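You operate a simulated robot arm through the tools that you are given. There is no shell and no other tool. Be economical: measure what you need, move in short steps, check, and stop when the job is done.

The job below is to be done with a simulated robot arm. You get a single attempt, and the scene is never put back.

Task
Unload the tester and clamp in the bench card's joint.
Fine: let off to nought before the clamp opens; the blue joint held, so it goes in the green tray; seat the next joint and shut the clamp.

The check looks at the end state, three seconds after you hand in, the way a careful person would. Anything else that was tipped, shoved, dropped, spilled or broken makes it a failure.

Robot
A 7-joint arm with a two-finger parallel gripper, fixed in place. Base frame: the origin is at the foot of the arm, x ahead of it, y to its left, z up; the work surface is at about z = 0. Lengths are in m, angles in degrees, forces in N, time in s.
With the tool pointing down near the work surface it reaches from about 0.22 to 0.58 m from the base axis. Its first joint turns from -66.0 to 66.0 degrees. Payload 2.5 kg.
The TCP is the grasp point between the finger pads, 0.023 m short of the fingertips. In the tool frame z runs along the fingers and y along their closing line. The gripper opens to 0.094 m. The fingers are 0.038 m wide and 0.01 m thick; the gripper's body (0.054 by 0.096 m) begins 0.039 m behind the TCP.
Orientation is told as [roll, pitch, yaw] about the base's x, y, z axes, in that order, counted from this pose: with the fingers straight down and closing along the base's y, the tool's x points along the base's -x, its y along +y and its z along -z.

Tools
- The arm moves only by the tool move_arm. Its argument "plan" is a list of rows, each a list of 7 numbers: the shift along the base's x, y, z in m, then the turn, a rotation vector about the base's x, y, z in degrees, then the closure in counts, from 0 (fully open) to 255 (shut). In form: [[x, y, z, ax, ay, az, jaw], ...]. A call has 1 to 20 rows; each row is the pose to reach, as a shift and turn from the pose commanded when the call began. Each row takes 0.2 s and may step no farther than 0.05 m and 8.6 degrees from the row before; otherwise, or with a gripper value out of range, the whole call is refused. A pose out of reach is approached as far as the arm can. The call stops where the force on the tool passes 90 N (or 10 N more than at its start, if that is more) or the arm is blocked; 0.2 s more then pass. The fingers move at their own pace (about 0.108 m/s each) and stop on an object; they squeeze with about 30 N. The grip force told is the motor's: it shows also when the fingers shut on nothing. Time passes only in rows, and 0.2 s behind the last, so rows that repeat a pose let the fingers close. The reply holds the time, the measured pose of the TCP, the force on the tool along the base axes, the opening and the grip force, in the units named above and with some noise, with the torque about the TCP (base axes, N m) and any sound that the robot's microphone picked up.
- Cameras (640 x 400 px; columns grow to the right, rows downward): "scene" is fixed at [0.1315, -0.4169, 0.5483]; the picture's right is [0.71, -0.70, 0.00], its down [-0.38, -0.38, -0.84] and it looks along [0.59, 0.60, -0.54] (base axes); focal length 246 px, centre (320, 200). "wrist" rides on the gripper at [0.086, 0.016, -0.074] in the tool frame; the picture's right is [-0.18, 0.98, 0.00], its down [-0.58, -0.11, -0.81] and it looks along [-0.79, -0.15, 0.59] (tool axes); focal length 243 px, centre (320, 200). There is no depth. A picture from a camera that has moved, and an enlarged one, comes with that camera's place and axes in the base frame and with its lens.
- get_image(camera): a new picture of that camera. The clock stands still meanwhile.
- close_up(camera, box): a new picture of the part [left, top, right, bottom] of that camera's present view, enlarged. The clock stands still meanwhile.
- sign_off(): hands the job in; it is judged then, once.

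Go step by step. Nothing tells you positions but the pictures and the camera data: compare them with the known pose of the tool, close in by small moves and look again before you grip or let go. The budget is 120 turns and 64 pictures, counting those below and the enlarged ones. Unless the task says otherwise, let go and move clear before handing in, and close with one line.

The tools are called after "Request:" by a JSON object that holds its "api" and its "payload". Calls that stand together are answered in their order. move_arm: Moves the arm, as the interface text tells. Its arguments: {"type":"object","properties":{"plan":{"type":"array"}},"required":["plan"]} The other tools are called the same way: get_image (camera) takes a picture; close_up (camera, box) takes an enlarged picture of a part of a camera's view; sign_off () hands the job in.

At the start:

```text
time: 0.0
eef_pos: [0.3602, 0.1006, 0.3881]
tcp_rot: [0.0, -0.1, 0.0]
contact_force: [0.1, 0.3, -1.4]
torque: [-0.04, 0.02, 0.0]
grip_width: 0.094
grip_force: 0.1
```

scene: 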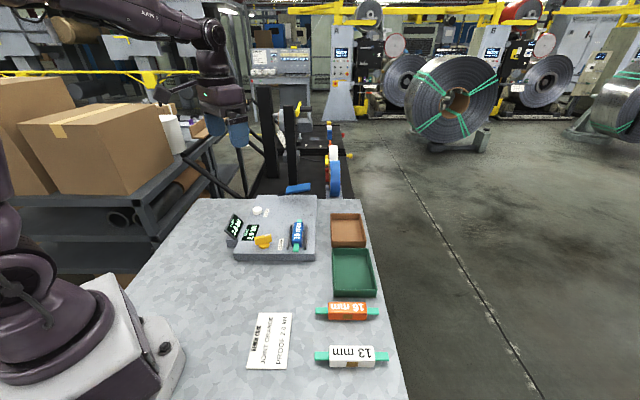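
wrist: 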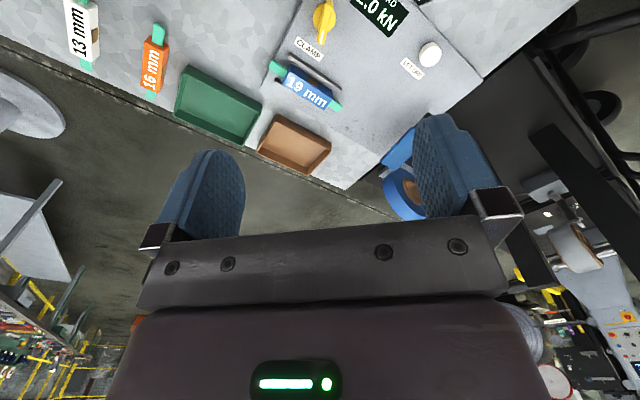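

I see a tester with a blue 19 mm joint, a yellow clamp lever, a white button or knob, two trays, two spare joints and a bench card. I'll take close-ups to read them.

Request:
{"api": "close_up", "payload": {"camera": "scene", "box": [220, 180, 330, 270]}}

Request:
{"api": "close_up", "payload": {"camera": "scene", "box": [240, 300, 400, 380]}}

Request:
{"api": "close_up", "payload": {"camera": "wrist", "box": [250, 0, 460, 120]}}

```text
4.44 times, centred on (275, 225) of scene
camera zoom: at [0.1315, -0.4169, 0.5483], right [0.71, -0.7, 0.0], down [-0.38, -0.38, -0.84], along [0.59, 0.6, -0.54], focal length 1096 px, centre (520, 89)
```

zoom: 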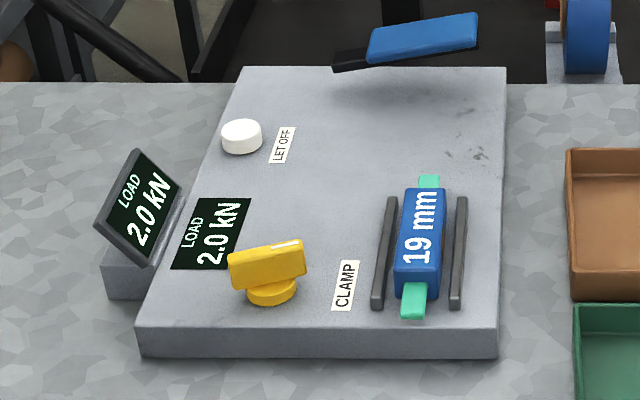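

```text
4.00 times, centred on (320, 340) of scene
camera zoom: at [0.1315, -0.4169, 0.5483], right [0.71, -0.7, 0.0], down [-0.38, -0.38, -0.84], along [0.59, 0.6, -0.54], focal length 986 px, centre (320, -360)
```

zoom: 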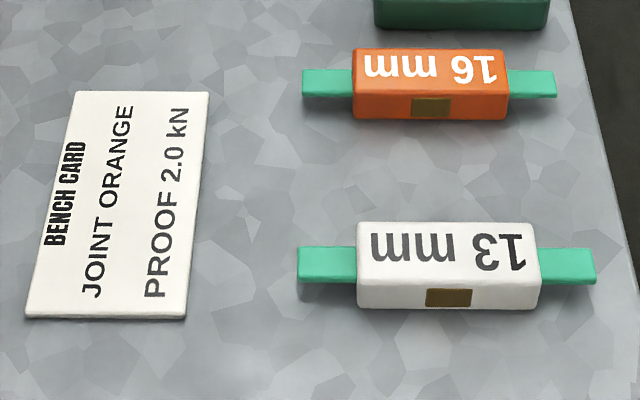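

```text
3.05 times, centred on (355, 60) of wrist
camera zoom: at [0.2737, 0.1163, 0.4625], right [0.18, 0.98, 0.0], down [0.58, -0.11, 0.81], along [0.79, -0.15, -0.59], focal length 739 px, centre (213, 627)
```

zoom: 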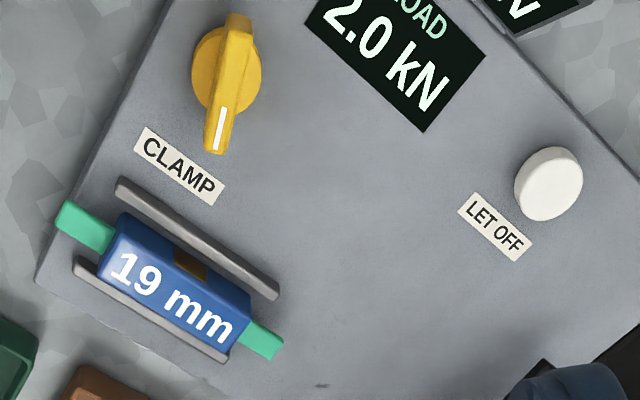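

The card asks for the orange (16 mm) joint. I take the LET OFF button to be near (0.479, 0.259, 0.042), the clamp knob at (0.40, 0.10), and the blue joint at (0.495, 0.054), lying along 45°. First I'll go above the button with the fingers closed.

Request:
{"api": "move_arm", "payload": {"plan": [[0.015, 0.02, -0.03, 0, 0, 0, 255], [0.03, 0.04, -0.06, 0, 0, 0, 255], [0.045, 0.06, -0.09, 0, 0, 0, 255], [0.06, 0.08, -0.12, 0, 0, 0, 255], [0.075, 0.1, -0.15, 0, 0, 0, 255], [0.09, 0.12, -0.18, 0, 0, 0, 255], [0.105, 0.14, -0.21, 0, 0, 0, 255], [0.119, 0.158, -0.24, 0, 0, 0, 255], [0.119, 0.158, -0.28, 0, 0, 0, 255], [0.119, 0.158, -0.28, 0, 0, 0, 255]]}}

Request:
{"api": "close_up", "payload": {"camera": "scene", "box": [210, 140, 330, 270]}}

Request:
{"api": "get_image", "payload": {"camera": "wrist"}}

```text
time: 2.2
eef_pos: [0.4805, 0.2585, 0.1086]
tcp_rot: [0.0, 0.0, 0.0]
contact_force: [-0.8, 0.5, -1.1]
torque: [0.01, -0.01, 0.02]
grip_width: 0.0001
grip_force: 30.0
```

```text
3.08 times, centred on (270, 205) of scene
camera zoom: at [0.1315, -0.4169, 0.5483], right [0.71, -0.7, 0.0], down [-0.38, -0.38, -0.84], along [0.59, 0.6, -0.54], focal length 758 px, centre (474, 185)
```

zoom: 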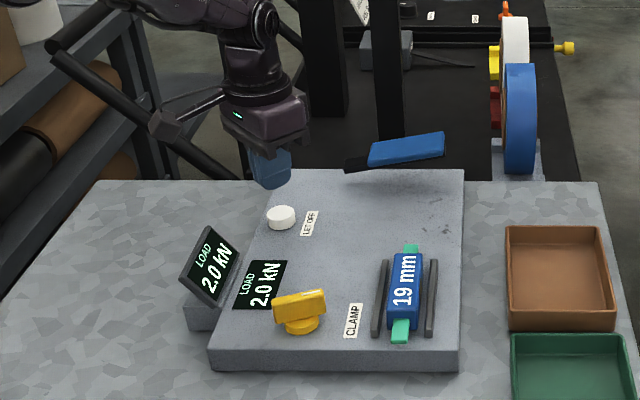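

```text
57 pictures are left
camera wrist: at [0.3938, 0.2748, 0.1822], right [0.18, 0.98, 0.0], down [0.58, -0.11, 0.81], along [0.79, -0.15, -0.59], focal length 243 px, centre (320, 200)
```

wrist: 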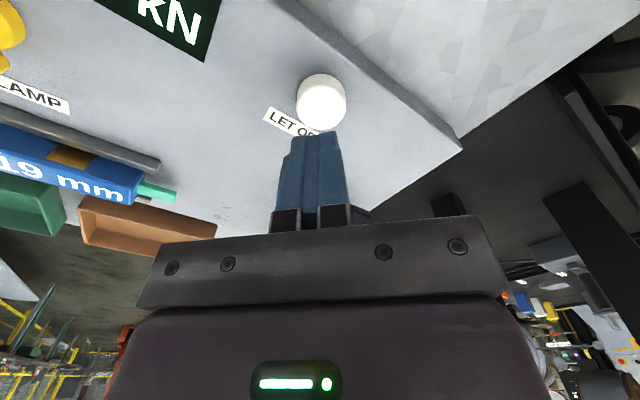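

The button refines to about (0.475, 0.260). I'll press down gently with the closed fingers and watch the force and the display.

Request:
{"api": "move_arm", "payload": {"plan": [[-0.005, 0.002, 0, 0, 0, 0, 255], [-0.005, 0.002, -0.02, 0, 0, 0, 255], [-0.005, 0.002, -0.035, 0, 0, 0, 255], [-0.005, 0.002, -0.04, 0, 0, 0, 255], [-0.005, 0.002, -0.043, 0, 0, 0, 255], [-0.005, 0.002, -0.046, 0, 0, 0, 255]]}}

Request:
{"api": "close_up", "payload": {"camera": "scene", "box": [210, 180, 330, 270]}}

```text
time: 3.6
eef_pos: [0.4744, 0.261, 0.0621]
tcp_rot: [0.0, -0.2, -0.1]
contact_force: [1.5, -2.3, 4.5]
torque: [-0.08, -0.06, -0.01]
grip_width: 0.0
grip_force: 29.7
heard: click
```

```text
4.44 times, centred on (270, 225) of scene
camera zoom: at [0.1315, -0.4169, 0.5483], right [0.71, -0.7, 0.0], down [-0.38, -0.38, -0.84], along [0.59, 0.6, -0.54], focal length 1096 px, centre (542, 89)
```

zoom: 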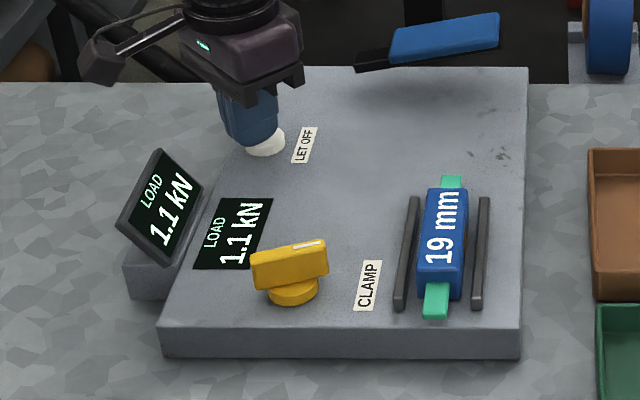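

The button clicked and the load is falling (1.1 kN). I'll keep holding it.

Request:
{"api": "move_arm", "payload": {"plan": [[0, 0, 0, 0, 0, 0, 255], [0, 0, 0, 0, 0, 0, 255], [0, 0, 0, 0, 0, 0, 255], [0, 0, 0, 0, 0, 0, 255], [0, 0, 0, 0, 0, 0, 255], [0, 0, 0, 0, 0, 0, 255], [0, 0, 0, 0, 0, 0, 255], [0, 0, 0, 0, 0, 0, 255]]}}

Request:
{"api": "close_up", "payload": {"camera": "scene", "box": [210, 180, 330, 270]}}

```text
time: 5.4
eef_pos: [0.4738, 0.2611, 0.0623]
tcp_rot: [0.1, -0.1, -0.1]
contact_force: [1.6, 0.1, 5.3]
torque: [0.05, -0.07, 0.0]
grip_width: 0.0001
grip_force: 30.2
```

```text
4.44 times, centred on (270, 225) of scene
camera zoom: at [0.1315, -0.4169, 0.5483], right [0.71, -0.7, 0.0], down [-0.38, -0.38, -0.84], along [0.59, 0.6, -0.54], focal length 1096 px, centre (542, 89)
```

zoom: 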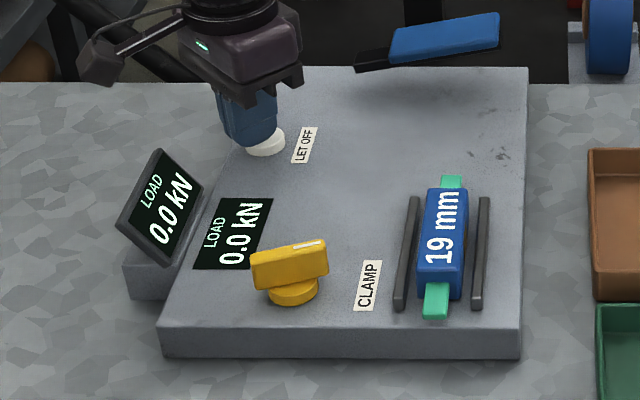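

The load reads 0.0. I'll hold a little longer, lift off, travel above the clamp knob, open the fingers and yaw about -20° to match the handle.

Request:
{"api": "move_arm", "payload": {"plan": [[0, 0, 0, 0, 0, 0, 255], [0, 0, 0, 0, 0, 0, 255], [0, 0, 0.04, 0, 0, 0, 255], [0, 0, 0.08, 0, 0, 0, 255], [-0.018, -0.04, 0.08, 0, 0, -5, 150], [-0.036, -0.08, 0.08, 0, 0, -10, 150], [-0.054, -0.12, 0.08, 0, 0, -15, 150], [-0.074, -0.16, 0.08, 0, 0, -19.5, 150], [-0.074, -0.16, 0.08, 0, 0, -19.5, 150]]}}

Request:
{"api": "get_image", "payload": {"camera": "wrist"}}

Request:
{"api": "close_up", "payload": {"camera": "scene", "box": [210, 150, 330, 270]}}

```text
time: 7.4
eef_pos: [0.4, 0.0998, 0.142]
tcp_rot: [0.0, 0.1, -19.5]
contact_force: [-0.2, -0.4, 0.2]
torque: [0.01, -0.01, 0.01]
grip_width: 0.0388
grip_force: 0.0
```

```text
54 pictures are left
camera wrist: at [0.3217, 0.1428, 0.217], right [0.5, 0.86, 0.0], down [0.51, -0.3, 0.81], along [0.7, -0.4, -0.59], focal length 243 px, centre (320, 200)
```

wrist: 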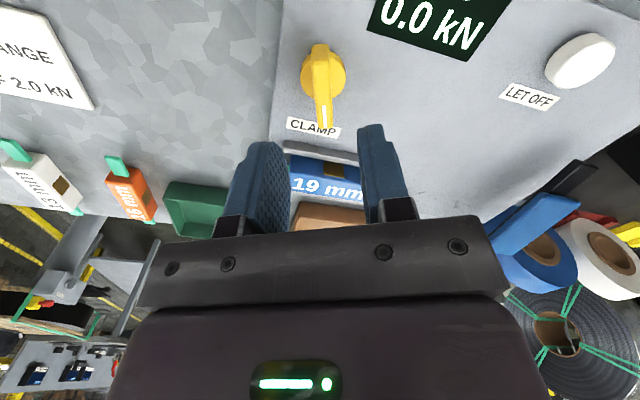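

```text
3.33 times, centred on (270, 210) of scene
camera zoom: at [0.1315, -0.4169, 0.5483], right [0.71, -0.7, 0.0], down [-0.38, -0.38, -0.84], along [0.59, 0.6, -0.54], focal length 822 px, centre (487, 167)
```

zoom: 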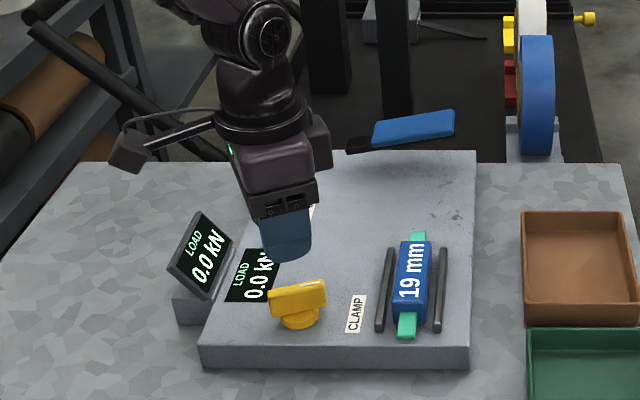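

Request:
{"api": "close_up", "payload": {"camera": "wrist", "box": [270, 20, 390, 150]}}

```text
3.08 times, centred on (330, 85) of wrist
camera zoom: at [0.3217, 0.1428, 0.217], right [0.5, 0.86, 0.0], down [0.51, -0.3, 0.81], along [0.7, -0.4, -0.59], focal length 746 px, centre (289, 554)
```

zoom: 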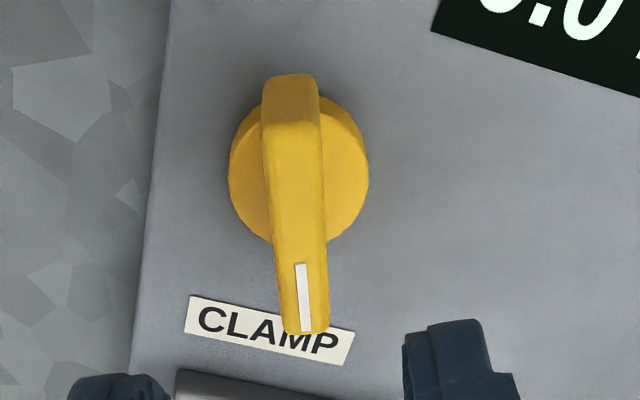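

The handle is centred near (0.402, 0.100) at about -24°, with its top at roughly 0.06. I'll descend around it with the fingers open, then look before gripping.

Request:
{"api": "move_arm", "payload": {"plan": [[0.002, 0.0, -0.02, 0, 0, -4, 130], [0.002, 0.0, -0.045, 0, 0, -4, 130], [0.002, 0, -0.06, 0, 0, -4, 130], [0.002, 0, -0.07, 0, 0, -4, 130], [0.002, 0, -0.077, 0, 0, -4, 130]]}}

Request:
{"api": "get_image", "payload": {"camera": "wrist"}}

Request:
{"api": "close_up", "payload": {"camera": "scene", "box": [210, 180, 330, 270]}}

```text
time: 8.6
eef_pos: [0.4018, 0.0994, 0.0648]
tcp_rot: [0.1, 0.1, -23.5]
contact_force: [0.4, -0.2, 0.5]
torque: [0.03, 0.02, -0.03]
grip_width: 0.0462
grip_force: 0.0
```

```text
51 pictures are left
camera wrist: at [0.3286, 0.148, 0.1401], right [0.56, 0.83, 0.0], down [0.49, -0.33, 0.81], along [0.67, -0.45, -0.59], focal length 243 px, centre (320, 200)
```

wrist: 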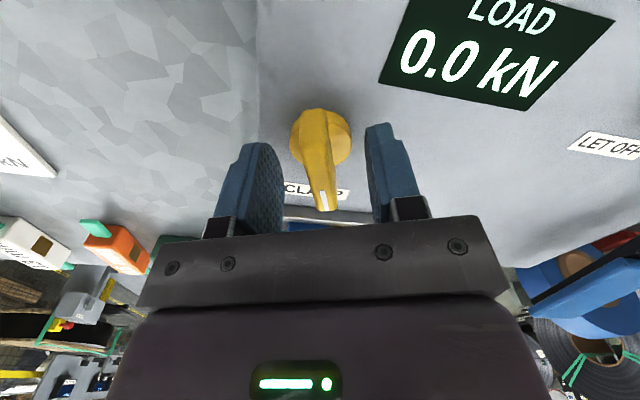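

```text
4.44 times, centred on (270, 225) of scene
camera zoom: at [0.1315, -0.4169, 0.5483], right [0.71, -0.7, 0.0], down [-0.38, -0.38, -0.84], along [0.59, 0.6, -0.54], focal length 1096 px, centre (542, 89)
```

zoom: 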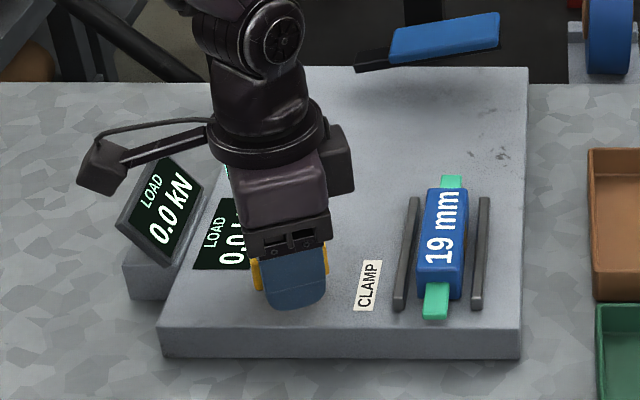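

The fingers straddle the handle with no contact. I'll grip it.

Request:
{"api": "move_arm", "payload": {"plan": [[0, 0, 0, 0, 0, 0, 255], [0, 0, 0, 0, 0, 0, 255], [0, 0, 0, 0, 0, 0, 255]]}}

Request:
{"api": "get_image", "payload": {"camera": "wrist"}}

```text
time: 9.4
eef_pos: [0.4021, 0.0996, 0.0658]
tcp_rot: [-0.1, 0.0, -23.5]
contact_force: [6.1, 2.4, -7.2]
torque: [0.11, 0.41, -0.07]
grip_width: 0.0118
grip_force: 45.2
```

```text
49 pictures are left
camera wrist: at [0.3287, 0.1482, 0.1401], right [0.56, 0.83, 0.0], down [0.49, -0.33, 0.81], along [0.67, -0.45, -0.59], focal length 243 px, centre (320, 200)
```

wrist: 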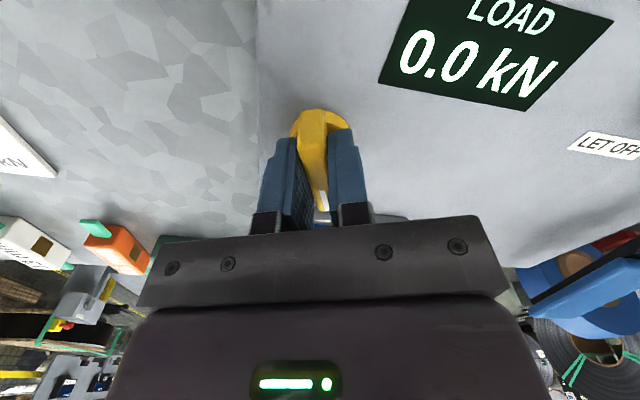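

It is gripped. I'll test a small counter-clockwise turn and watch the torque and clamp jaws.

Request:
{"api": "move_arm", "payload": {"plan": [[0, 0, 0, 0, 0, 4, 255], [0, 0, 0, 0, 0, 8, 255], [0, 0, 0, 0, 0, 12, 255]]}}

Request:
{"api": "close_up", "payload": {"camera": "scene", "box": [210, 180, 330, 270]}}

```text
time: 10.2
eef_pos: [0.4024, 0.0982, 0.0652]
tcp_rot: [-0.1, 0.1, -11.6]
contact_force: [-16.1, -8.5, 18.4]
torque: [-0.02, -1.15, -0.03]
grip_width: 0.0117
grip_force: 44.9
```

```text
4.44 times, centred on (270, 225) of scene
camera zoom: at [0.1314, -0.4169, 0.5483], right [0.71, -0.7, 0.0], down [-0.38, -0.38, -0.84], along [0.59, 0.6, -0.54], focal length 1096 px, centre (542, 89)
```

zoom: 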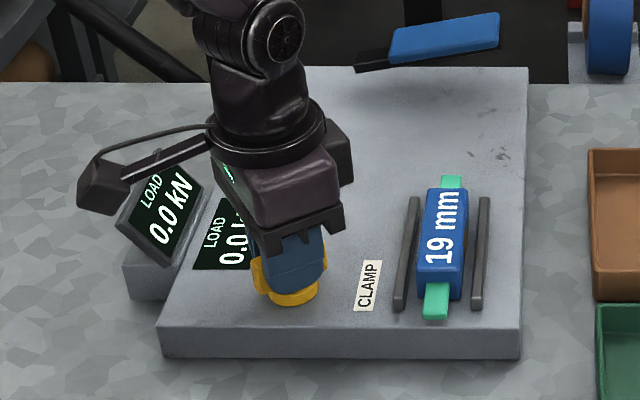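

It turns freely this way. I'll continue, with a slight re-centring.

Request:
{"api": "move_arm", "payload": {"plan": [[-0.001, -0.0005, 0, 0, 0, 8, 255], [-0.001, -0.0005, 0, 0, 0, 16, 255], [-0.001, -0.0005, 0, 0, 0, 24, 255], [-0.001, -0.0005, 0, 0, 0, 32, 255]]}}

Request:
{"api": "close_up", "payload": {"camera": "scene", "box": [210, 180, 330, 270]}}

```text
time: 11.2
eef_pos: [0.4034, 0.0986, 0.0654]
tcp_rot: [-0.2, 0.0, 20.6]
contact_force: [-6.4, -14.2, 24.9]
torque: [-0.14, 0.69, 0.0]
grip_width: 0.0119
grip_force: 45.5
```

```text
4.44 times, centred on (270, 225) of scene
camera zoom: at [0.1314, -0.4169, 0.5483], right [0.71, -0.7, 0.0], down [-0.38, -0.38, -0.84], along [0.59, 0.6, -0.54], focal length 1096 px, centre (542, 89)
```

zoom: 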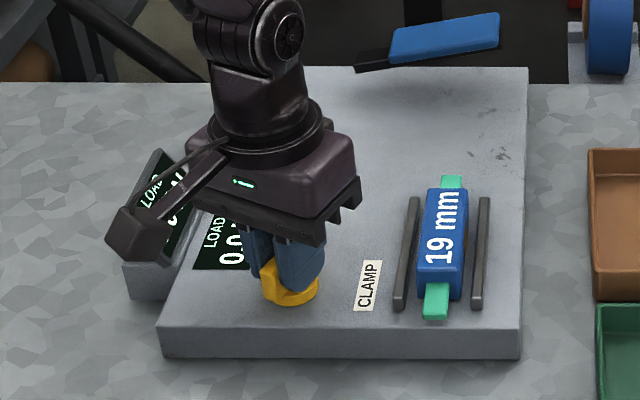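

Request:
{"api": "move_arm", "payload": {"plan": [[0, 0, 0, 0, 0, 8, 255], [0, 0, 0, 0, 0, 16, 255], [0, 0, 0, 0, 0, 24, 255], [0, 0, 0, 0, 0, 32, 255]]}}

Request:
{"api": "close_up", "payload": {"camera": "scene", "box": [210, 180, 330, 270]}}

```text
time: 12.2
eef_pos: [0.4022, 0.0992, 0.064]
tcp_rot: [-0.1, 0.1, 52.1]
contact_force: [-3.9, -15.3, 21.7]
torque: [-0.06, 0.16, -2.02]
grip_width: 0.0153
grip_force: 44.9
```

```text
4.44 times, centred on (270, 225) of scene
camera zoom: at [0.1314, -0.4169, 0.5483], right [0.71, -0.7, 0.0], down [-0.38, -0.38, -0.84], along [0.59, 0.6, -0.54], focal length 1096 px, centre (542, 89)
```

zoom: 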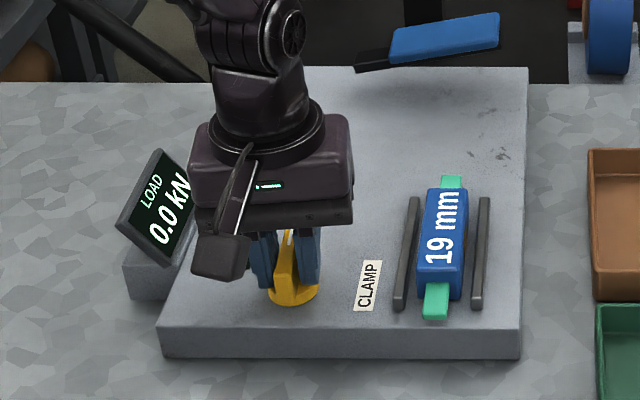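

The torque rose to 2 N·m, so I seem to be at an end stop around 45-50°. I'll back off, release, rise and inspect the clamp.

Request:
{"api": "move_arm", "payload": {"plan": [[0, 0, 0, 0, 0, -4, 255], [0, 0, 0, 0, 0, -4, 130], [0, 0, 0, 0, 0, -4, 130], [0, 0, 0.04, 0, 0, -4, 130], [0, 0, 0.08, 0, 0, -4, 130], [0, 0, 0.12, 0, 0, -4, 130]]}}

Request:
{"api": "close_up", "payload": {"camera": "scene", "box": [250, 210, 320, 260]}}

Request:
{"api": "get_image", "payload": {"camera": "wrist"}}

```text
time: 13.6
eef_pos: [0.4002, 0.1009, 0.186]
tcp_rot: [0.0, 0.0, 48.4]
contact_force: [-1.3, 0.0, 0.3]
torque: [0.0, 0.03, 0.02]
grip_width: 0.0461
grip_force: 0.1
```

```text
8.00 times, centred on (285, 235) of scene
camera zoom: at [0.1315, -0.4169, 0.5483], right [0.71, -0.7, 0.0], down [-0.38, -0.38, -0.84], along [0.59, 0.6, -0.54], focal length 1972 px, centre (600, -80)
```

zoom: 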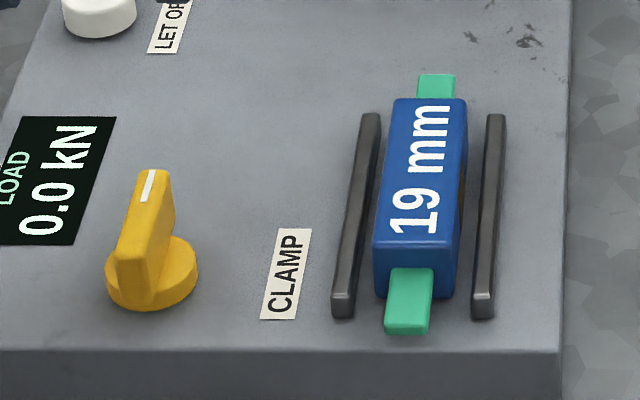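

```text
44 pictures are left
camera wrist: at [0.3297, 0.0467, 0.2609], right [-0.61, 0.79, 0.0], down [0.47, 0.36, 0.81], along [0.64, 0.5, -0.59], focal length 243 px, centre (320, 200)
```

wrist: 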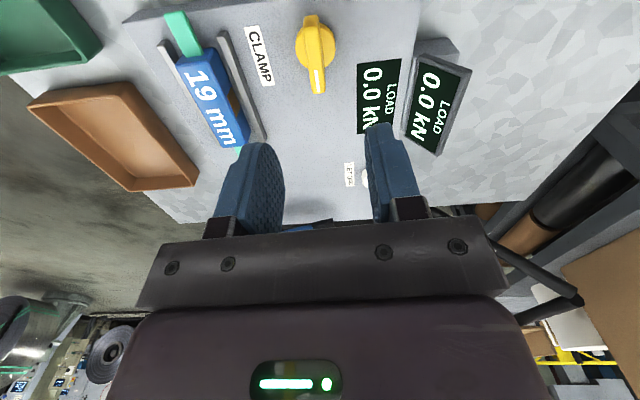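

The knob now lies parallel with the joint, which I take as open. The blue joint's body is about 0.033 wide between low rails, so I'll go above it at yaw 45° and look.

Request:
{"api": "move_arm", "payload": {"plan": [[0.03, -0.015, 0, 0, 0, -1.7, 92], [0.06, -0.03, 0, 0, 0, -3.4, 92], [0.095, -0.046, 0, 0, 0, -3.4, 92], [0.095, -0.046, -0.035, 0, 0, -3.4, 92], [0.095, -0.046, -0.06, 0, 0, -3.4, 92]]}}

Request:
{"api": "get_image", "payload": {"camera": "wrist"}}

Request:
{"api": "close_up", "payload": {"camera": "scene", "box": [250, 180, 350, 270]}}

```text
time: 14.8
eef_pos: [0.4968, 0.0562, 0.1266]
tcp_rot: [0.0, 0.0, 45.1]
contact_force: [-0.4, -0.7, -0.5]
torque: [0.0, 0.03, -0.03]
grip_width: 0.0602
grip_force: 0.1
```

```text
43 pictures are left
camera wrist: at [0.4234, 0.0054, 0.2011], right [-0.57, 0.82, 0.0], down [0.49, 0.34, 0.81], along [0.66, 0.46, -0.59], focal length 243 px, centre (320, 200)
```

wrist: 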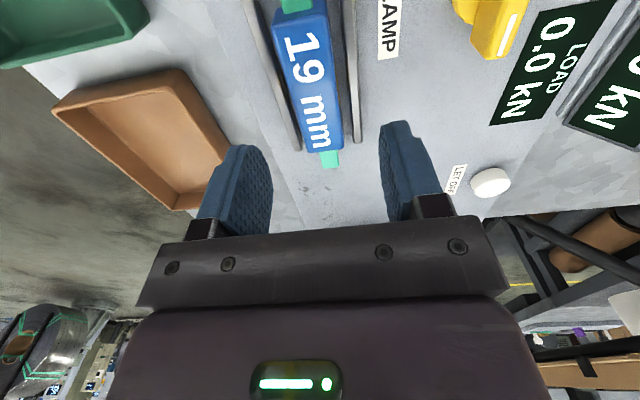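

```text
4.44 times, centred on (300, 225) of scene
camera zoom: at [0.1315, -0.4169, 0.5483], right [0.71, -0.7, 0.0], down [-0.38, -0.38, -0.84], along [0.59, 0.6, -0.54], focal length 1096 px, centre (409, 89)
```

zoom: 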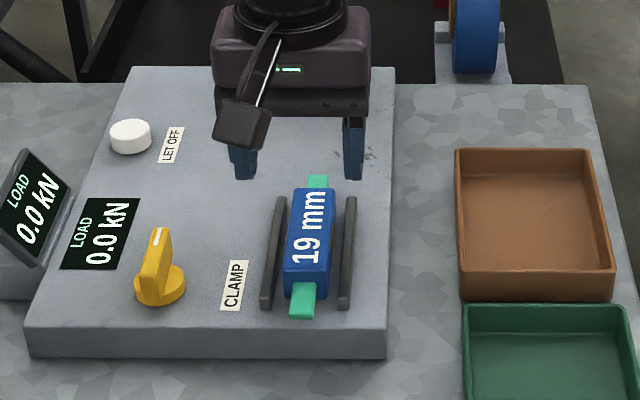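

The joint's top centre triangulates to (0.496, 0.053) at z≈0.055, with yaw 45° correct. I'll descend so the fingertips sit just above the rails.

Request:
{"api": "move_arm", "payload": {"plan": [[-0.0005, -0.003, -0.02, 0, 0, 0, 92], [-0.0005, -0.003, -0.04, 0, 0, 0, 92], [-0.0005, -0.003, -0.05, 0, 0, 0, 92], [-0.0005, -0.003, -0.058, 0, 0, 0, 92]]}}

Request:
{"api": "close_up", "payload": {"camera": "scene", "box": [250, 200, 330, 260]}}

Request:
{"api": "close_up", "payload": {"camera": "wrist", "box": [180, 0, 460, 240]}}

```text
time: 15.8
eef_pos: [0.497, 0.0504, 0.0657]
tcp_rot: [0.0, 0.0, 45.1]
contact_force: [0.6, 0.1, 0.4]
torque: [0.0, 0.02, -0.02]
grip_width: 0.0602
grip_force: 0.1
```

```text
6.67 times, centred on (290, 230) of scene
camera zoom: at [0.1315, -0.4169, 0.5483], right [0.71, -0.7, 0.0], down [-0.38, -0.38, -0.84], along [0.59, 0.6, -0.54], focal length 1643 px, centre (520, 0)
```

zoom: 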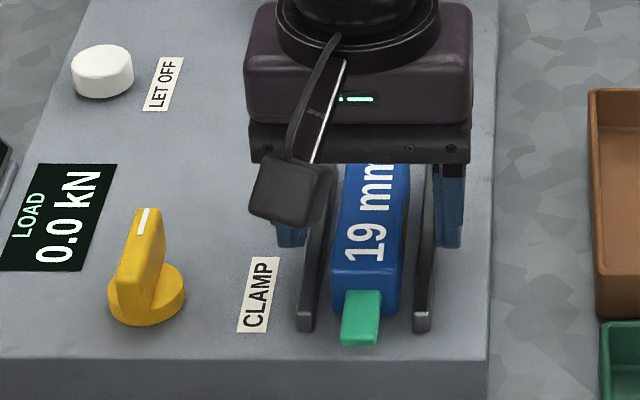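

```text
1.67 times, centred on (320, 120) of wrist
camera zoom: at [0.4231, -0.0002, 0.1406], right [-0.57, 0.82, 0.0], down [0.49, 0.34, 0.81], along [0.66, 0.46, -0.59], focal length 404 px, centre (320, 333)
```

zoom: 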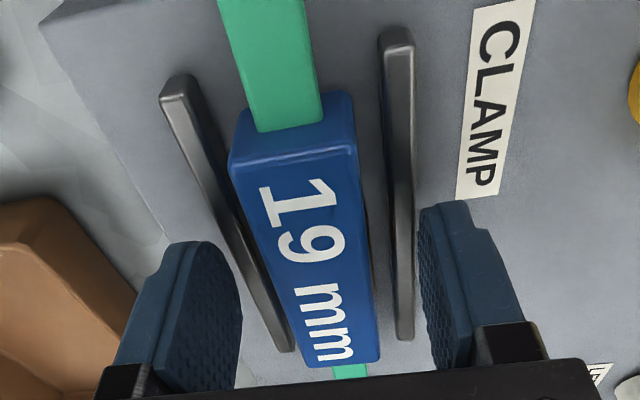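

The rail tops are about 0.045 and my fingertips are at about 0.043, slightly off-centre. I'll raise 4 mm, re-centre and close.

Request:
{"api": "move_arm", "payload": {"plan": [[0, 0, 0.004, 0, 0, 0, 92], [-0.001, 0.0025, 0.004, 0, 0, 0, 92], [-0.001, 0.0025, 0.004, 0, 0, 0, 255], [-0.001, 0.0025, 0.004, 0, 0, 0, 255], [-0.001, 0.0025, 0.004, 0, 0, 0, 255]]}}

Request:
{"api": "close_up", "payload": {"camera": "wrist", "box": [180, 0, 460, 240]}}

```text
time: 17.0
eef_pos: [0.4956, 0.0523, 0.0712]
tcp_rot: [0.0, 0.0, 45.2]
contact_force: [-0.3, 0.2, 3.8]
torque: [-0.09, 0.17, -0.01]
grip_width: 0.029
grip_force: 30.1
```

```text
1.67 times, centred on (320, 120) of wrist
camera zoom: at [0.4223, 0.003, 0.1454], right [-0.57, 0.82, 0.0], down [0.49, 0.33, 0.81], along [0.66, 0.46, -0.59], focal length 404 px, centre (320, 333)
```

zoom: 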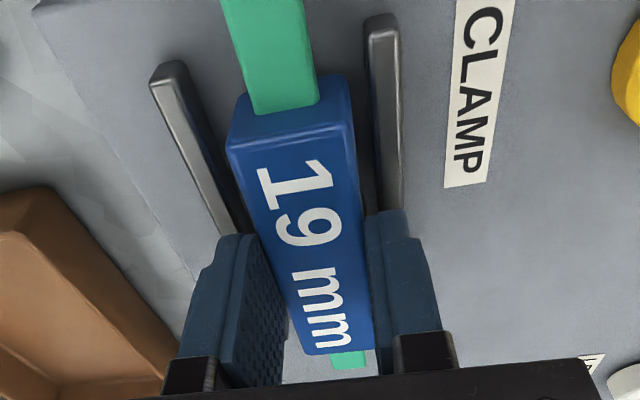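

It is gripped at 29 mm across the body. I'll lift gently and watch for resistance.

Request:
{"api": "move_arm", "payload": {"plan": [[0, 0, 0.003, 0, 0, 0, 255], [0, 0, 0.006, 0, 0, 0, 255], [0, 0, 0.01, 0, 0, 0, 255]]}}

Request:
{"api": "close_up", "payload": {"camera": "scene", "box": [250, 200, 330, 260]}}

```text
time: 17.8
eef_pos: [0.4955, 0.0536, 0.0799]
tcp_rot: [0.1, 0.0, 45.1]
contact_force: [-0.2, 0.8, 0.7]
torque: [-0.01, -0.01, -0.02]
grip_width: 0.03
grip_force: 0.1
```

```text
6.67 times, centred on (290, 230) of scene
camera zoom: at [0.1315, -0.4169, 0.5483], right [0.71, -0.7, 0.0], down [-0.38, -0.38, -0.84], along [0.59, 0.6, -0.54], focal length 1643 px, centre (520, 0)
```

zoom: 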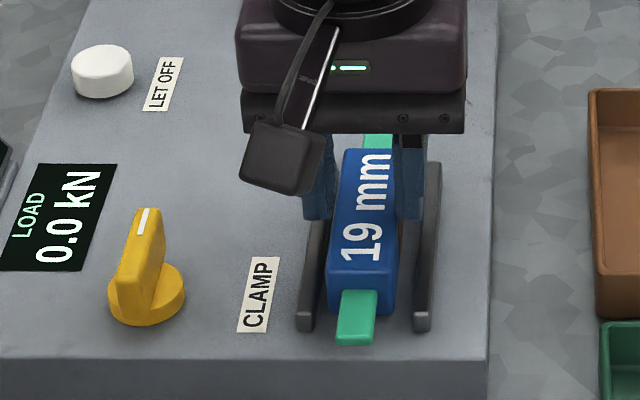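

The joint seems not to have risen and the grip force is low. I'll stay still and check.

Request:
{"api": "move_arm", "payload": {"plan": [[0, 0, 0, 0, 0, 0, 255]]}}

Request:
{"api": "close_up", "payload": {"camera": "wrist", "box": [180, 0, 460, 240]}}

Request:
{"api": "close_up", "payload": {"camera": "scene", "box": [250, 200, 330, 260]}}

```text
time: 18.2
eef_pos: [0.4957, 0.0543, 0.0815]
tcp_rot: [-0.1, 0.0, 45.1]
contact_force: [-0.1, 0.0, 0.5]
torque: [-0.06, 0.04, -0.01]
grip_width: 0.0293
grip_force: 30.3
```

```text
1.67 times, centred on (320, 120) of wrist
camera zoom: at [0.4229, 0.0032, 0.1549], right [-0.57, 0.82, 0.0], down [0.49, 0.34, 0.81], along [0.66, 0.46, -0.59], focal length 404 px, centre (320, 333)
```

zoom: 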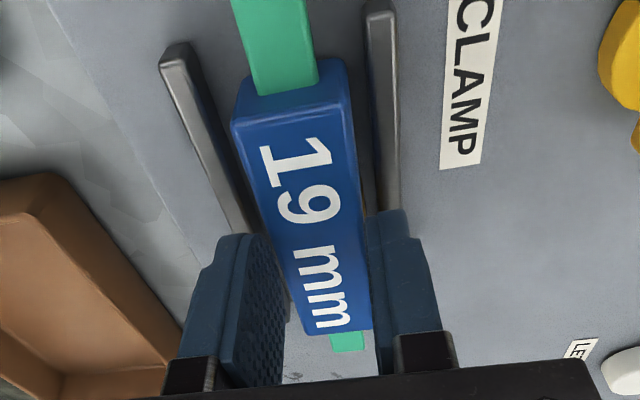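

```text
6.67 times, centred on (290, 230) of scene
camera zoom: at [0.1315, -0.4169, 0.5483], right [0.71, -0.7, 0.0], down [-0.38, -0.38, -0.84], along [0.59, 0.6, -0.54], focal length 1643 px, centre (520, 0)
```

zoom: 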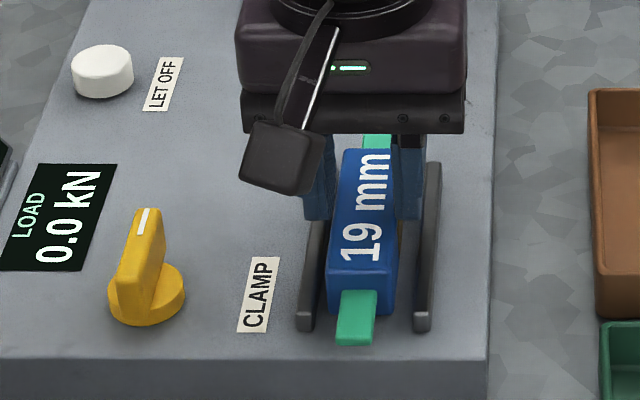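

Request:
{"api": "move_arm", "payload": {"plan": [[0, 0, 0.004, 0, 0, 0, 255], [0, 0, 0.008, 0, 0, 0, 255], [0, 0, 0.012, 0, 0, 0, 255], [0, 0, 0.012, 0, 0, 0, 255]]}}

Request:
{"api": "close_up", "payload": {"camera": "scene", "box": [250, 200, 330, 260]}}

```text
time: 19.2
eef_pos: [0.4947, 0.0535, 0.0912]
tcp_rot: [-0.1, -0.1, 45.0]
contact_force: [-0.7, 0.2, -1.1]
torque: [-0.01, -0.02, 0.0]
grip_width: 0.0296
grip_force: 29.7
```

```text
6.67 times, centred on (290, 230) of scene
camera zoom: at [0.1315, -0.4169, 0.5483], right [0.71, -0.7, 0.0], down [-0.38, -0.38, -0.84], along [0.59, 0.6, -0.54], focal length 1643 px, centre (520, 0)
```

zoom: 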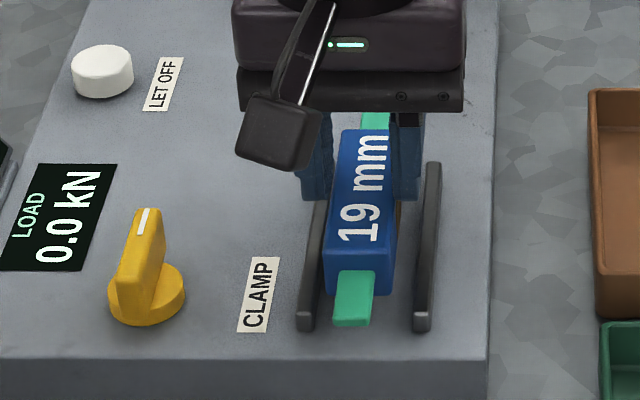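

It's lifting now, but it slipped a little at first. I'll check the depth of the grip.

Request:
{"api": "close_up", "payload": {"camera": "wrist", "box": [220, 80, 420, 240]}}

Request:
{"api": "close_up", "payload": {"camera": "scene", "box": [278, 208, 310, 242]}}

```text
2.50 times, centred on (320, 160) of wrist
camera zoom: at [0.4221, 0.0027, 0.1672], right [-0.57, 0.82, 0.0], down [0.49, 0.33, 0.81], along [0.66, 0.46, -0.59], focal length 606 px, centre (320, 300)
```

zoom: 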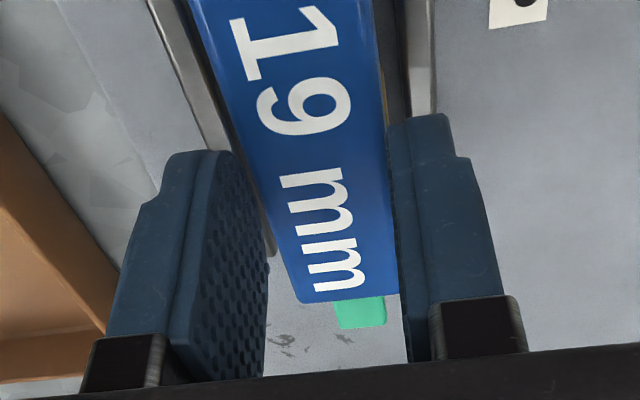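

```text
11.76 times, centred on (294, 225) of scene
camera zoom: at [0.1315, -0.4169, 0.5483], right [0.71, -0.7, 0.0], down [-0.38, -0.38, -0.84], along [0.59, 0.6, -0.54], focal length 2900 px, centre (626, -94)
```

zoom: 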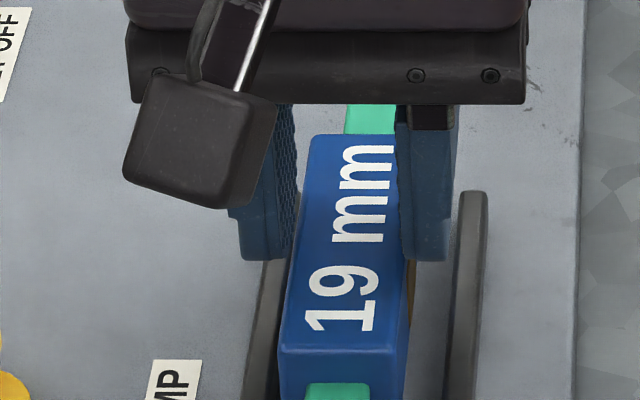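

The grip is shallow. I'll set the joint back down, open slightly and regrip deeper, with the tips just above the rails.

Request:
{"api": "move_arm", "payload": {"plan": [[0, 0, -0.006, 0, 0, 0, 255], [0, 0, -0.012, 0, 0, 0, 255], [0, 0, -0.012, 0, 0, 0, 120], [0.001, 0, -0.012, 0, 0, 0, 120], [0.001, 0, -0.018, 0, 0, 0, 120], [0.001, 0, -0.024, 0, 0, 0, 120], [0.001, 0, -0.024, 0, 0, 0, 255], [0.001, 0, -0.024, 0, 0, 0, 255], [0.001, 0, -0.024, 0, 0, 0, 255]]}}

Request:
{"api": "close_up", "payload": {"camera": "wrist", "box": [220, 0, 420, 240]}}

```text
time: 21.2
eef_pos: [0.4959, 0.0547, 0.0688]
tcp_rot: [0.0, -0.1, 45.2]
contact_force: [0.3, 0.3, 0.0]
torque: [0.01, 0.02, 0.01]
grip_width: 0.0292
grip_force: 29.4
```

```text
1.67 times, centred on (320, 120) of wrist
camera zoom: at [0.4229, 0.0041, 0.1436], right [-0.57, 0.82, 0.0], down [0.49, 0.34, 0.81], along [0.66, 0.46, -0.59], focal length 404 px, centre (320, 333)
```

zoom: 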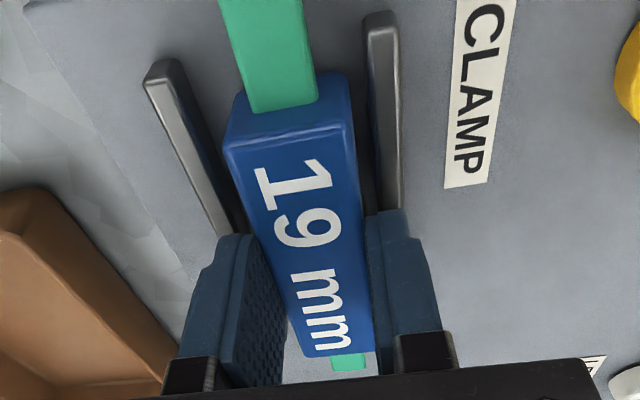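

Deeper now. I'll lift slowly.

Request:
{"api": "move_arm", "payload": {"plan": [[0, 0, 0.002, 0, 0, 0, 255], [0, 0, 0.004, 0, 0, 0, 255], [0, 0, 0.007, 0, 0, 0, 255], [0, 0, 0.01, 0, 0, 0, 255], [0, 0, 0.015, 0, 0, 0, 255], [0, 0, 0.02, 0, 0, 0, 255], [0, 0, 0.03, 0, 0, 0, 255], [0, 0, 0.04, 0, 0, 0, 255]]}}

Request:
{"api": "close_up", "payload": {"camera": "scene", "box": [250, 190, 350, 265]}}

Request:
{"api": "get_image", "payload": {"camera": "wrist"}}

```text
time: 23.0
eef_pos: [0.4953, 0.0531, 0.1102]
tcp_rot: [0.0, 0.0, 45.1]
contact_force: [-0.1, -0.3, -1.0]
torque: [-0.02, -0.01, -0.01]
grip_width: 0.0293
grip_force: 29.3
```

```text
5.33 times, centred on (300, 228) of scene
camera zoom: at [0.1315, -0.4169, 0.5483], right [0.71, -0.7, 0.0], down [-0.38, -0.38, -0.84], along [0.59, 0.6, -0.54], focal length 1315 px, centre (427, 53)
```

zoom: 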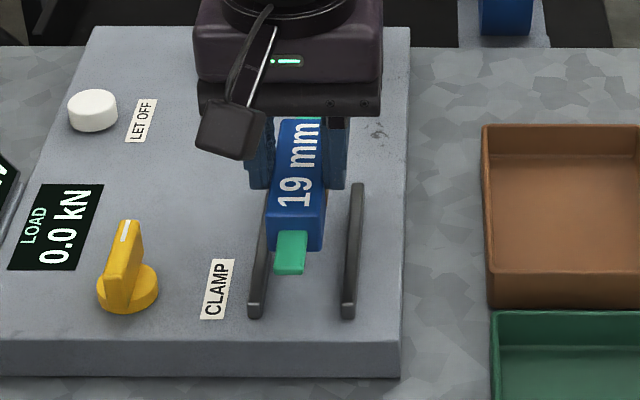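

```text
30 pictures are left
camera wrist: at [0.4225, 0.0033, 0.184], right [-0.57, 0.82, 0.0], down [0.49, 0.33, 0.81], along [0.66, 0.46, -0.59], focal length 243 px, centre (320, 200)
```

wrist: 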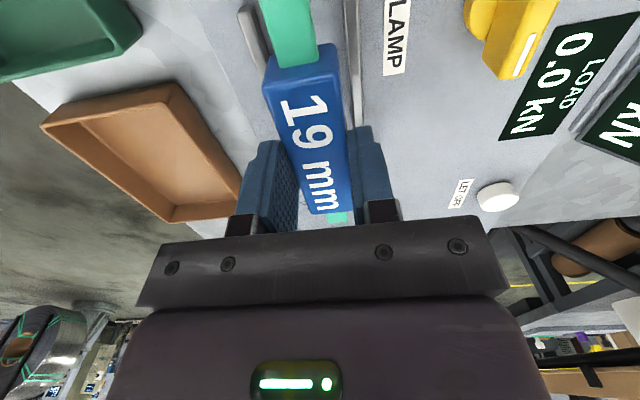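

Held firmly. The green tray's centre is at about (0.517, -0.152), with its long axis near 43°, so I'll carry the joint over it at the same yaw.

Request:
{"api": "move_arm", "payload": {"plan": [[0, 0, 0.02, 0, 0, 0, 255], [0.0035, -0.034, 0.03, 0, 0, 0, 255], [0.007, -0.068, 0.03, 0, 0, 0, 255], [0.0105, -0.102, 0.03, 0, 0, 0, 255], [0.014, -0.137, 0.03, 0, 0, 0, 255], [0.0175, -0.171, 0.03, 0, 0, 0, 255], [0.0214, -0.2047, 0.03, 0, 0, -1.5, 255], [0.0214, -0.2047, 0.0, 0, 0, -1.5, 255], [0.0214, -0.2047, 0.0, 0, 0, -1.5, 255]]}}

Request:
{"api": "get_image", "payload": {"camera": "scene"}}

Request:
{"api": "get_image", "payload": {"camera": "wrist"}}

```text
time: 25.0
eef_pos: [0.5201, -0.1517, 0.1094]
tcp_rot: [0.0, 0.0, 43.5]
contact_force: [-0.4, -0.1, -0.9]
torque: [0.01, 0.01, 0.02]
grip_width: 0.0292
grip_force: 30.2
```

```text
29 pictures are left
```

scene: 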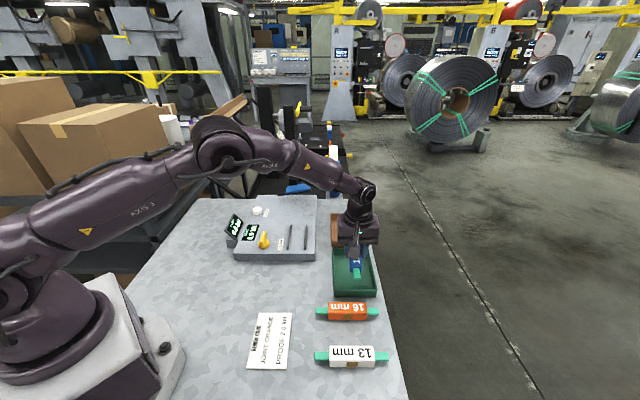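

```text
28 pictures are left
camera wrist: at [0.4444, -0.2005, 0.1834], right [-0.54, 0.84, 0.0], down [0.5, 0.32, 0.81], along [0.68, 0.44, -0.59], focal length 243 px, centre (320, 200)
```

wrist: 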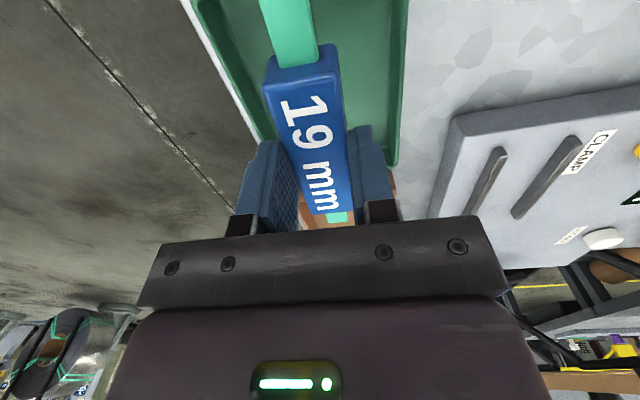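

It's well centred over the green tray. I'll lower in.

Request:
{"api": "move_arm", "payload": {"plan": [[-0.001, 0, -0.02, 0, 0, 0, 255], [-0.001, 0, -0.04, 0, 0, 0, 255], [-0.001, 0, -0.05, 0, 0, 0, 255], [-0.001, 0, -0.056, 0, 0, 0, 255], [-0.001, 0, -0.06, 0, 0, 0, 255]]}}

Request:
{"api": "close_up", "payload": {"camera": "scene", "box": [310, 200, 400, 310]}}

```text
time: 26.2
eef_pos: [0.5165, -0.1514, 0.0482]
tcp_rot: [0.0, 0.0, 43.6]
contact_force: [0.5, -1.0, -1.1]
torque: [0.0, 0.04, 0.01]
grip_width: 0.0291
grip_force: 29.7
```

```text
3.64 times, centred on (355, 255) of scene
camera zoom: at [0.1315, -0.4169, 0.5483], right [0.71, -0.7, 0.0], down [-0.38, -0.38, -0.84], along [0.59, 0.6, -0.54], focal length 896 px, centre (193, 0)
```

zoom: 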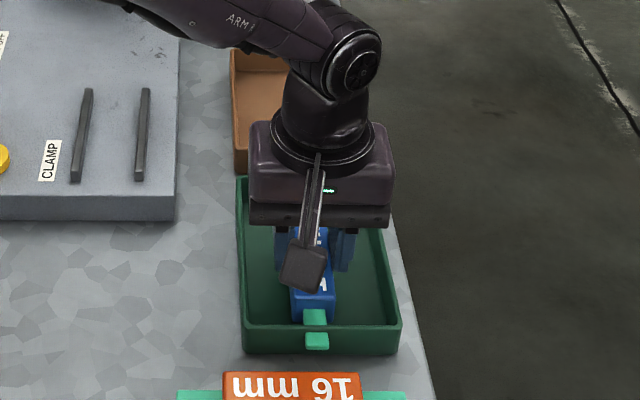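

The taped ends make the joint about 0.15 m long, so it overlaps the tray's near rim when straight. I'll raise, turn it diagonally and re-centre at (0.525, -0.144).

Request:
{"api": "move_arm", "payload": {"plan": [[0, 0, 0.03, 0, 0, 0, 255], [0.003, 0.003, 0.03, 0, 0, -8, 255], [0.006, 0.005, 0.03, 0, 0, -16, 255], [0.0085, 0.007, 0.03, 0, 0, -24, 255], [0.0085, 0.007, 0.03, 0, 0, -32, 255], [0.0085, 0.007, 0.015, 0, 0, -32, 255], [0.0085, 0.007, 0.015, 0, 0, -32, 255]]}}

Request:
{"api": "close_up", "payload": {"camera": "scene", "box": [310, 200, 400, 310]}}

Request:
{"api": "get_image", "payload": {"camera": "wrist"}}

```text
time: 27.8
eef_pos: [0.5247, -0.1445, 0.0647]
tcp_rot: [0.0, -0.1, 11.6]
contact_force: [0.4, 0.3, -0.2]
torque: [0.01, 0.0, 0.04]
grip_width: 0.0293
grip_force: 29.6
```

```text
3.64 times, centred on (355, 255) of scene
camera zoom: at [0.1315, -0.4169, 0.5483], right [0.71, -0.7, 0.0], down [-0.38, -0.38, -0.84], along [0.59, 0.6, -0.54], focal length 896 px, centre (193, 0)
```

zoom: 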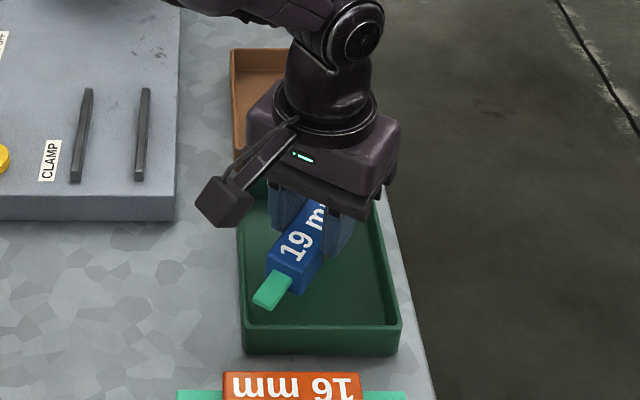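

```text
25 pictures are left
camera wrist: at [0.4365, -0.1465, 0.1385], right [-0.02, 1.0, 0.0], down [0.59, 0.01, 0.81], along [0.81, 0.01, -0.59], focal length 243 px, centre (320, 200)
```

wrist: 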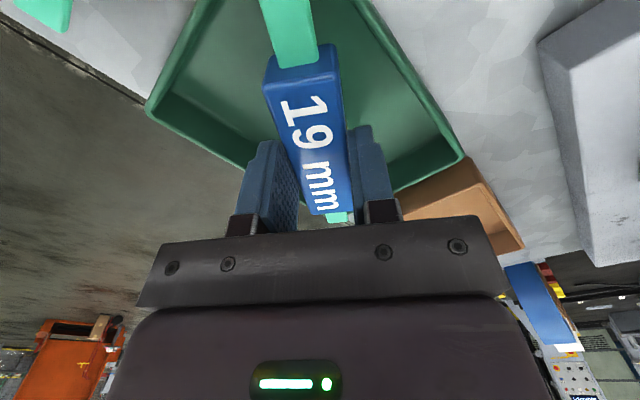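

It now fits diagonally. I'll nudge 2 mm along the tray and lower to touch.

Request:
{"api": "move_arm", "payload": {"plan": [[0.0015, 0.0014, 0, 0, 0, 0, 255], [0.0015, 0.0014, -0.012, 0, 0, 0, 255], [0.0015, 0.0014, -0.018, 0, 0, 0, 255], [0.0015, 0.0014, -0.021, 0, 0, 0, 255], [0.0015, 0.0014, -0.023, 0, 0, 0, 255]]}}

```text
time: 29.0
eef_pos: [0.5269, -0.1422, 0.0424]
tcp_rot: [0.0, -0.1, 11.7]
contact_force: [-5.0, 3.7, 18.2]
torque: [0.01, 0.71, -0.1]
grip_width: 0.0292
grip_force: 30.0
```

Request:
{"api": "close_up", "payload": {"camera": "scene", "box": [310, 200, 400, 310]}}

```text
3.64 times, centred on (355, 255) of scene
camera zoom: at [0.1314, -0.4169, 0.5484], right [0.71, -0.7, 0.0], down [-0.38, -0.38, -0.84], along [0.59, 0.6, -0.54], focal length 896 px, centre (193, 0)
```

zoom: 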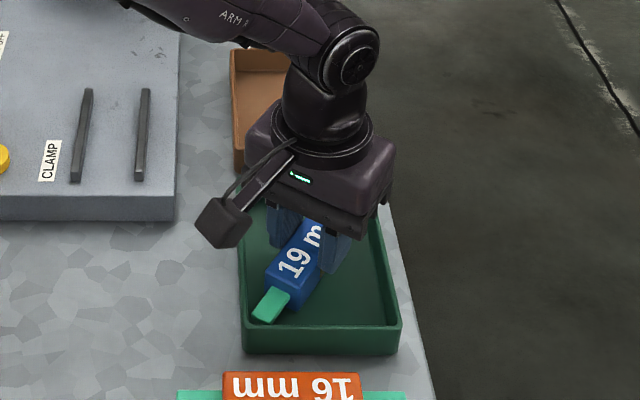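

The joint is on the tray floor, clear of the walls. I'll release and rise.

Request:
{"api": "move_arm", "payload": {"plan": [[0, 0, 0.001, 0, 0, 0, 130], [0, 0, 0.001, 0, 0, 0, 130], [0, 0, 0.02, 0, 0, 0, 130], [0, 0, 0.06, 0, 0, 0, 130], [-0.01, -0.02, 0.1, 0, 0, 0, 130], [-0.04, -0.06, 0.12, 0, 0, 0, 100]]}}

Request:
{"api": "close_up", "payload": {"camera": "scene", "box": [300, 200, 400, 380]}}

Request:
{"api": "get_image", "payload": {"camera": "wrist"}}

```text
refused: row 6 steps farther than a row can; nothing moved
```

```text
2.22 times, centred on (350, 290) of scene
camera zoom: at [0.1314, -0.4169, 0.5484], right [0.71, -0.7, 0.0], down [-0.38, -0.38, -0.84], along [0.59, 0.6, -0.54], focal length 548 px, centre (253, 0)
```

zoom: 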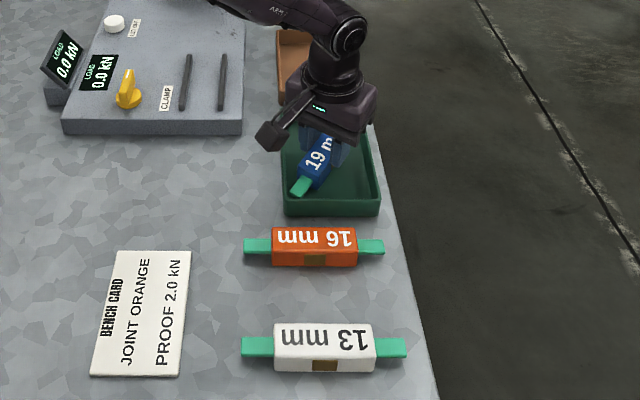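

```text
22 pictures are left
camera wrist: at [0.4386, -0.1444, 0.1173], right [-0.02, 1.0, 0.0], down [0.59, 0.01, 0.81], along [0.81, 0.01, -0.59], focal length 243 px, centre (320, 200)
```

wrist: 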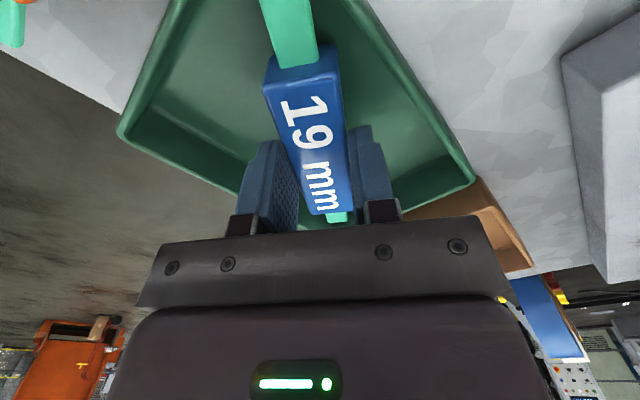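

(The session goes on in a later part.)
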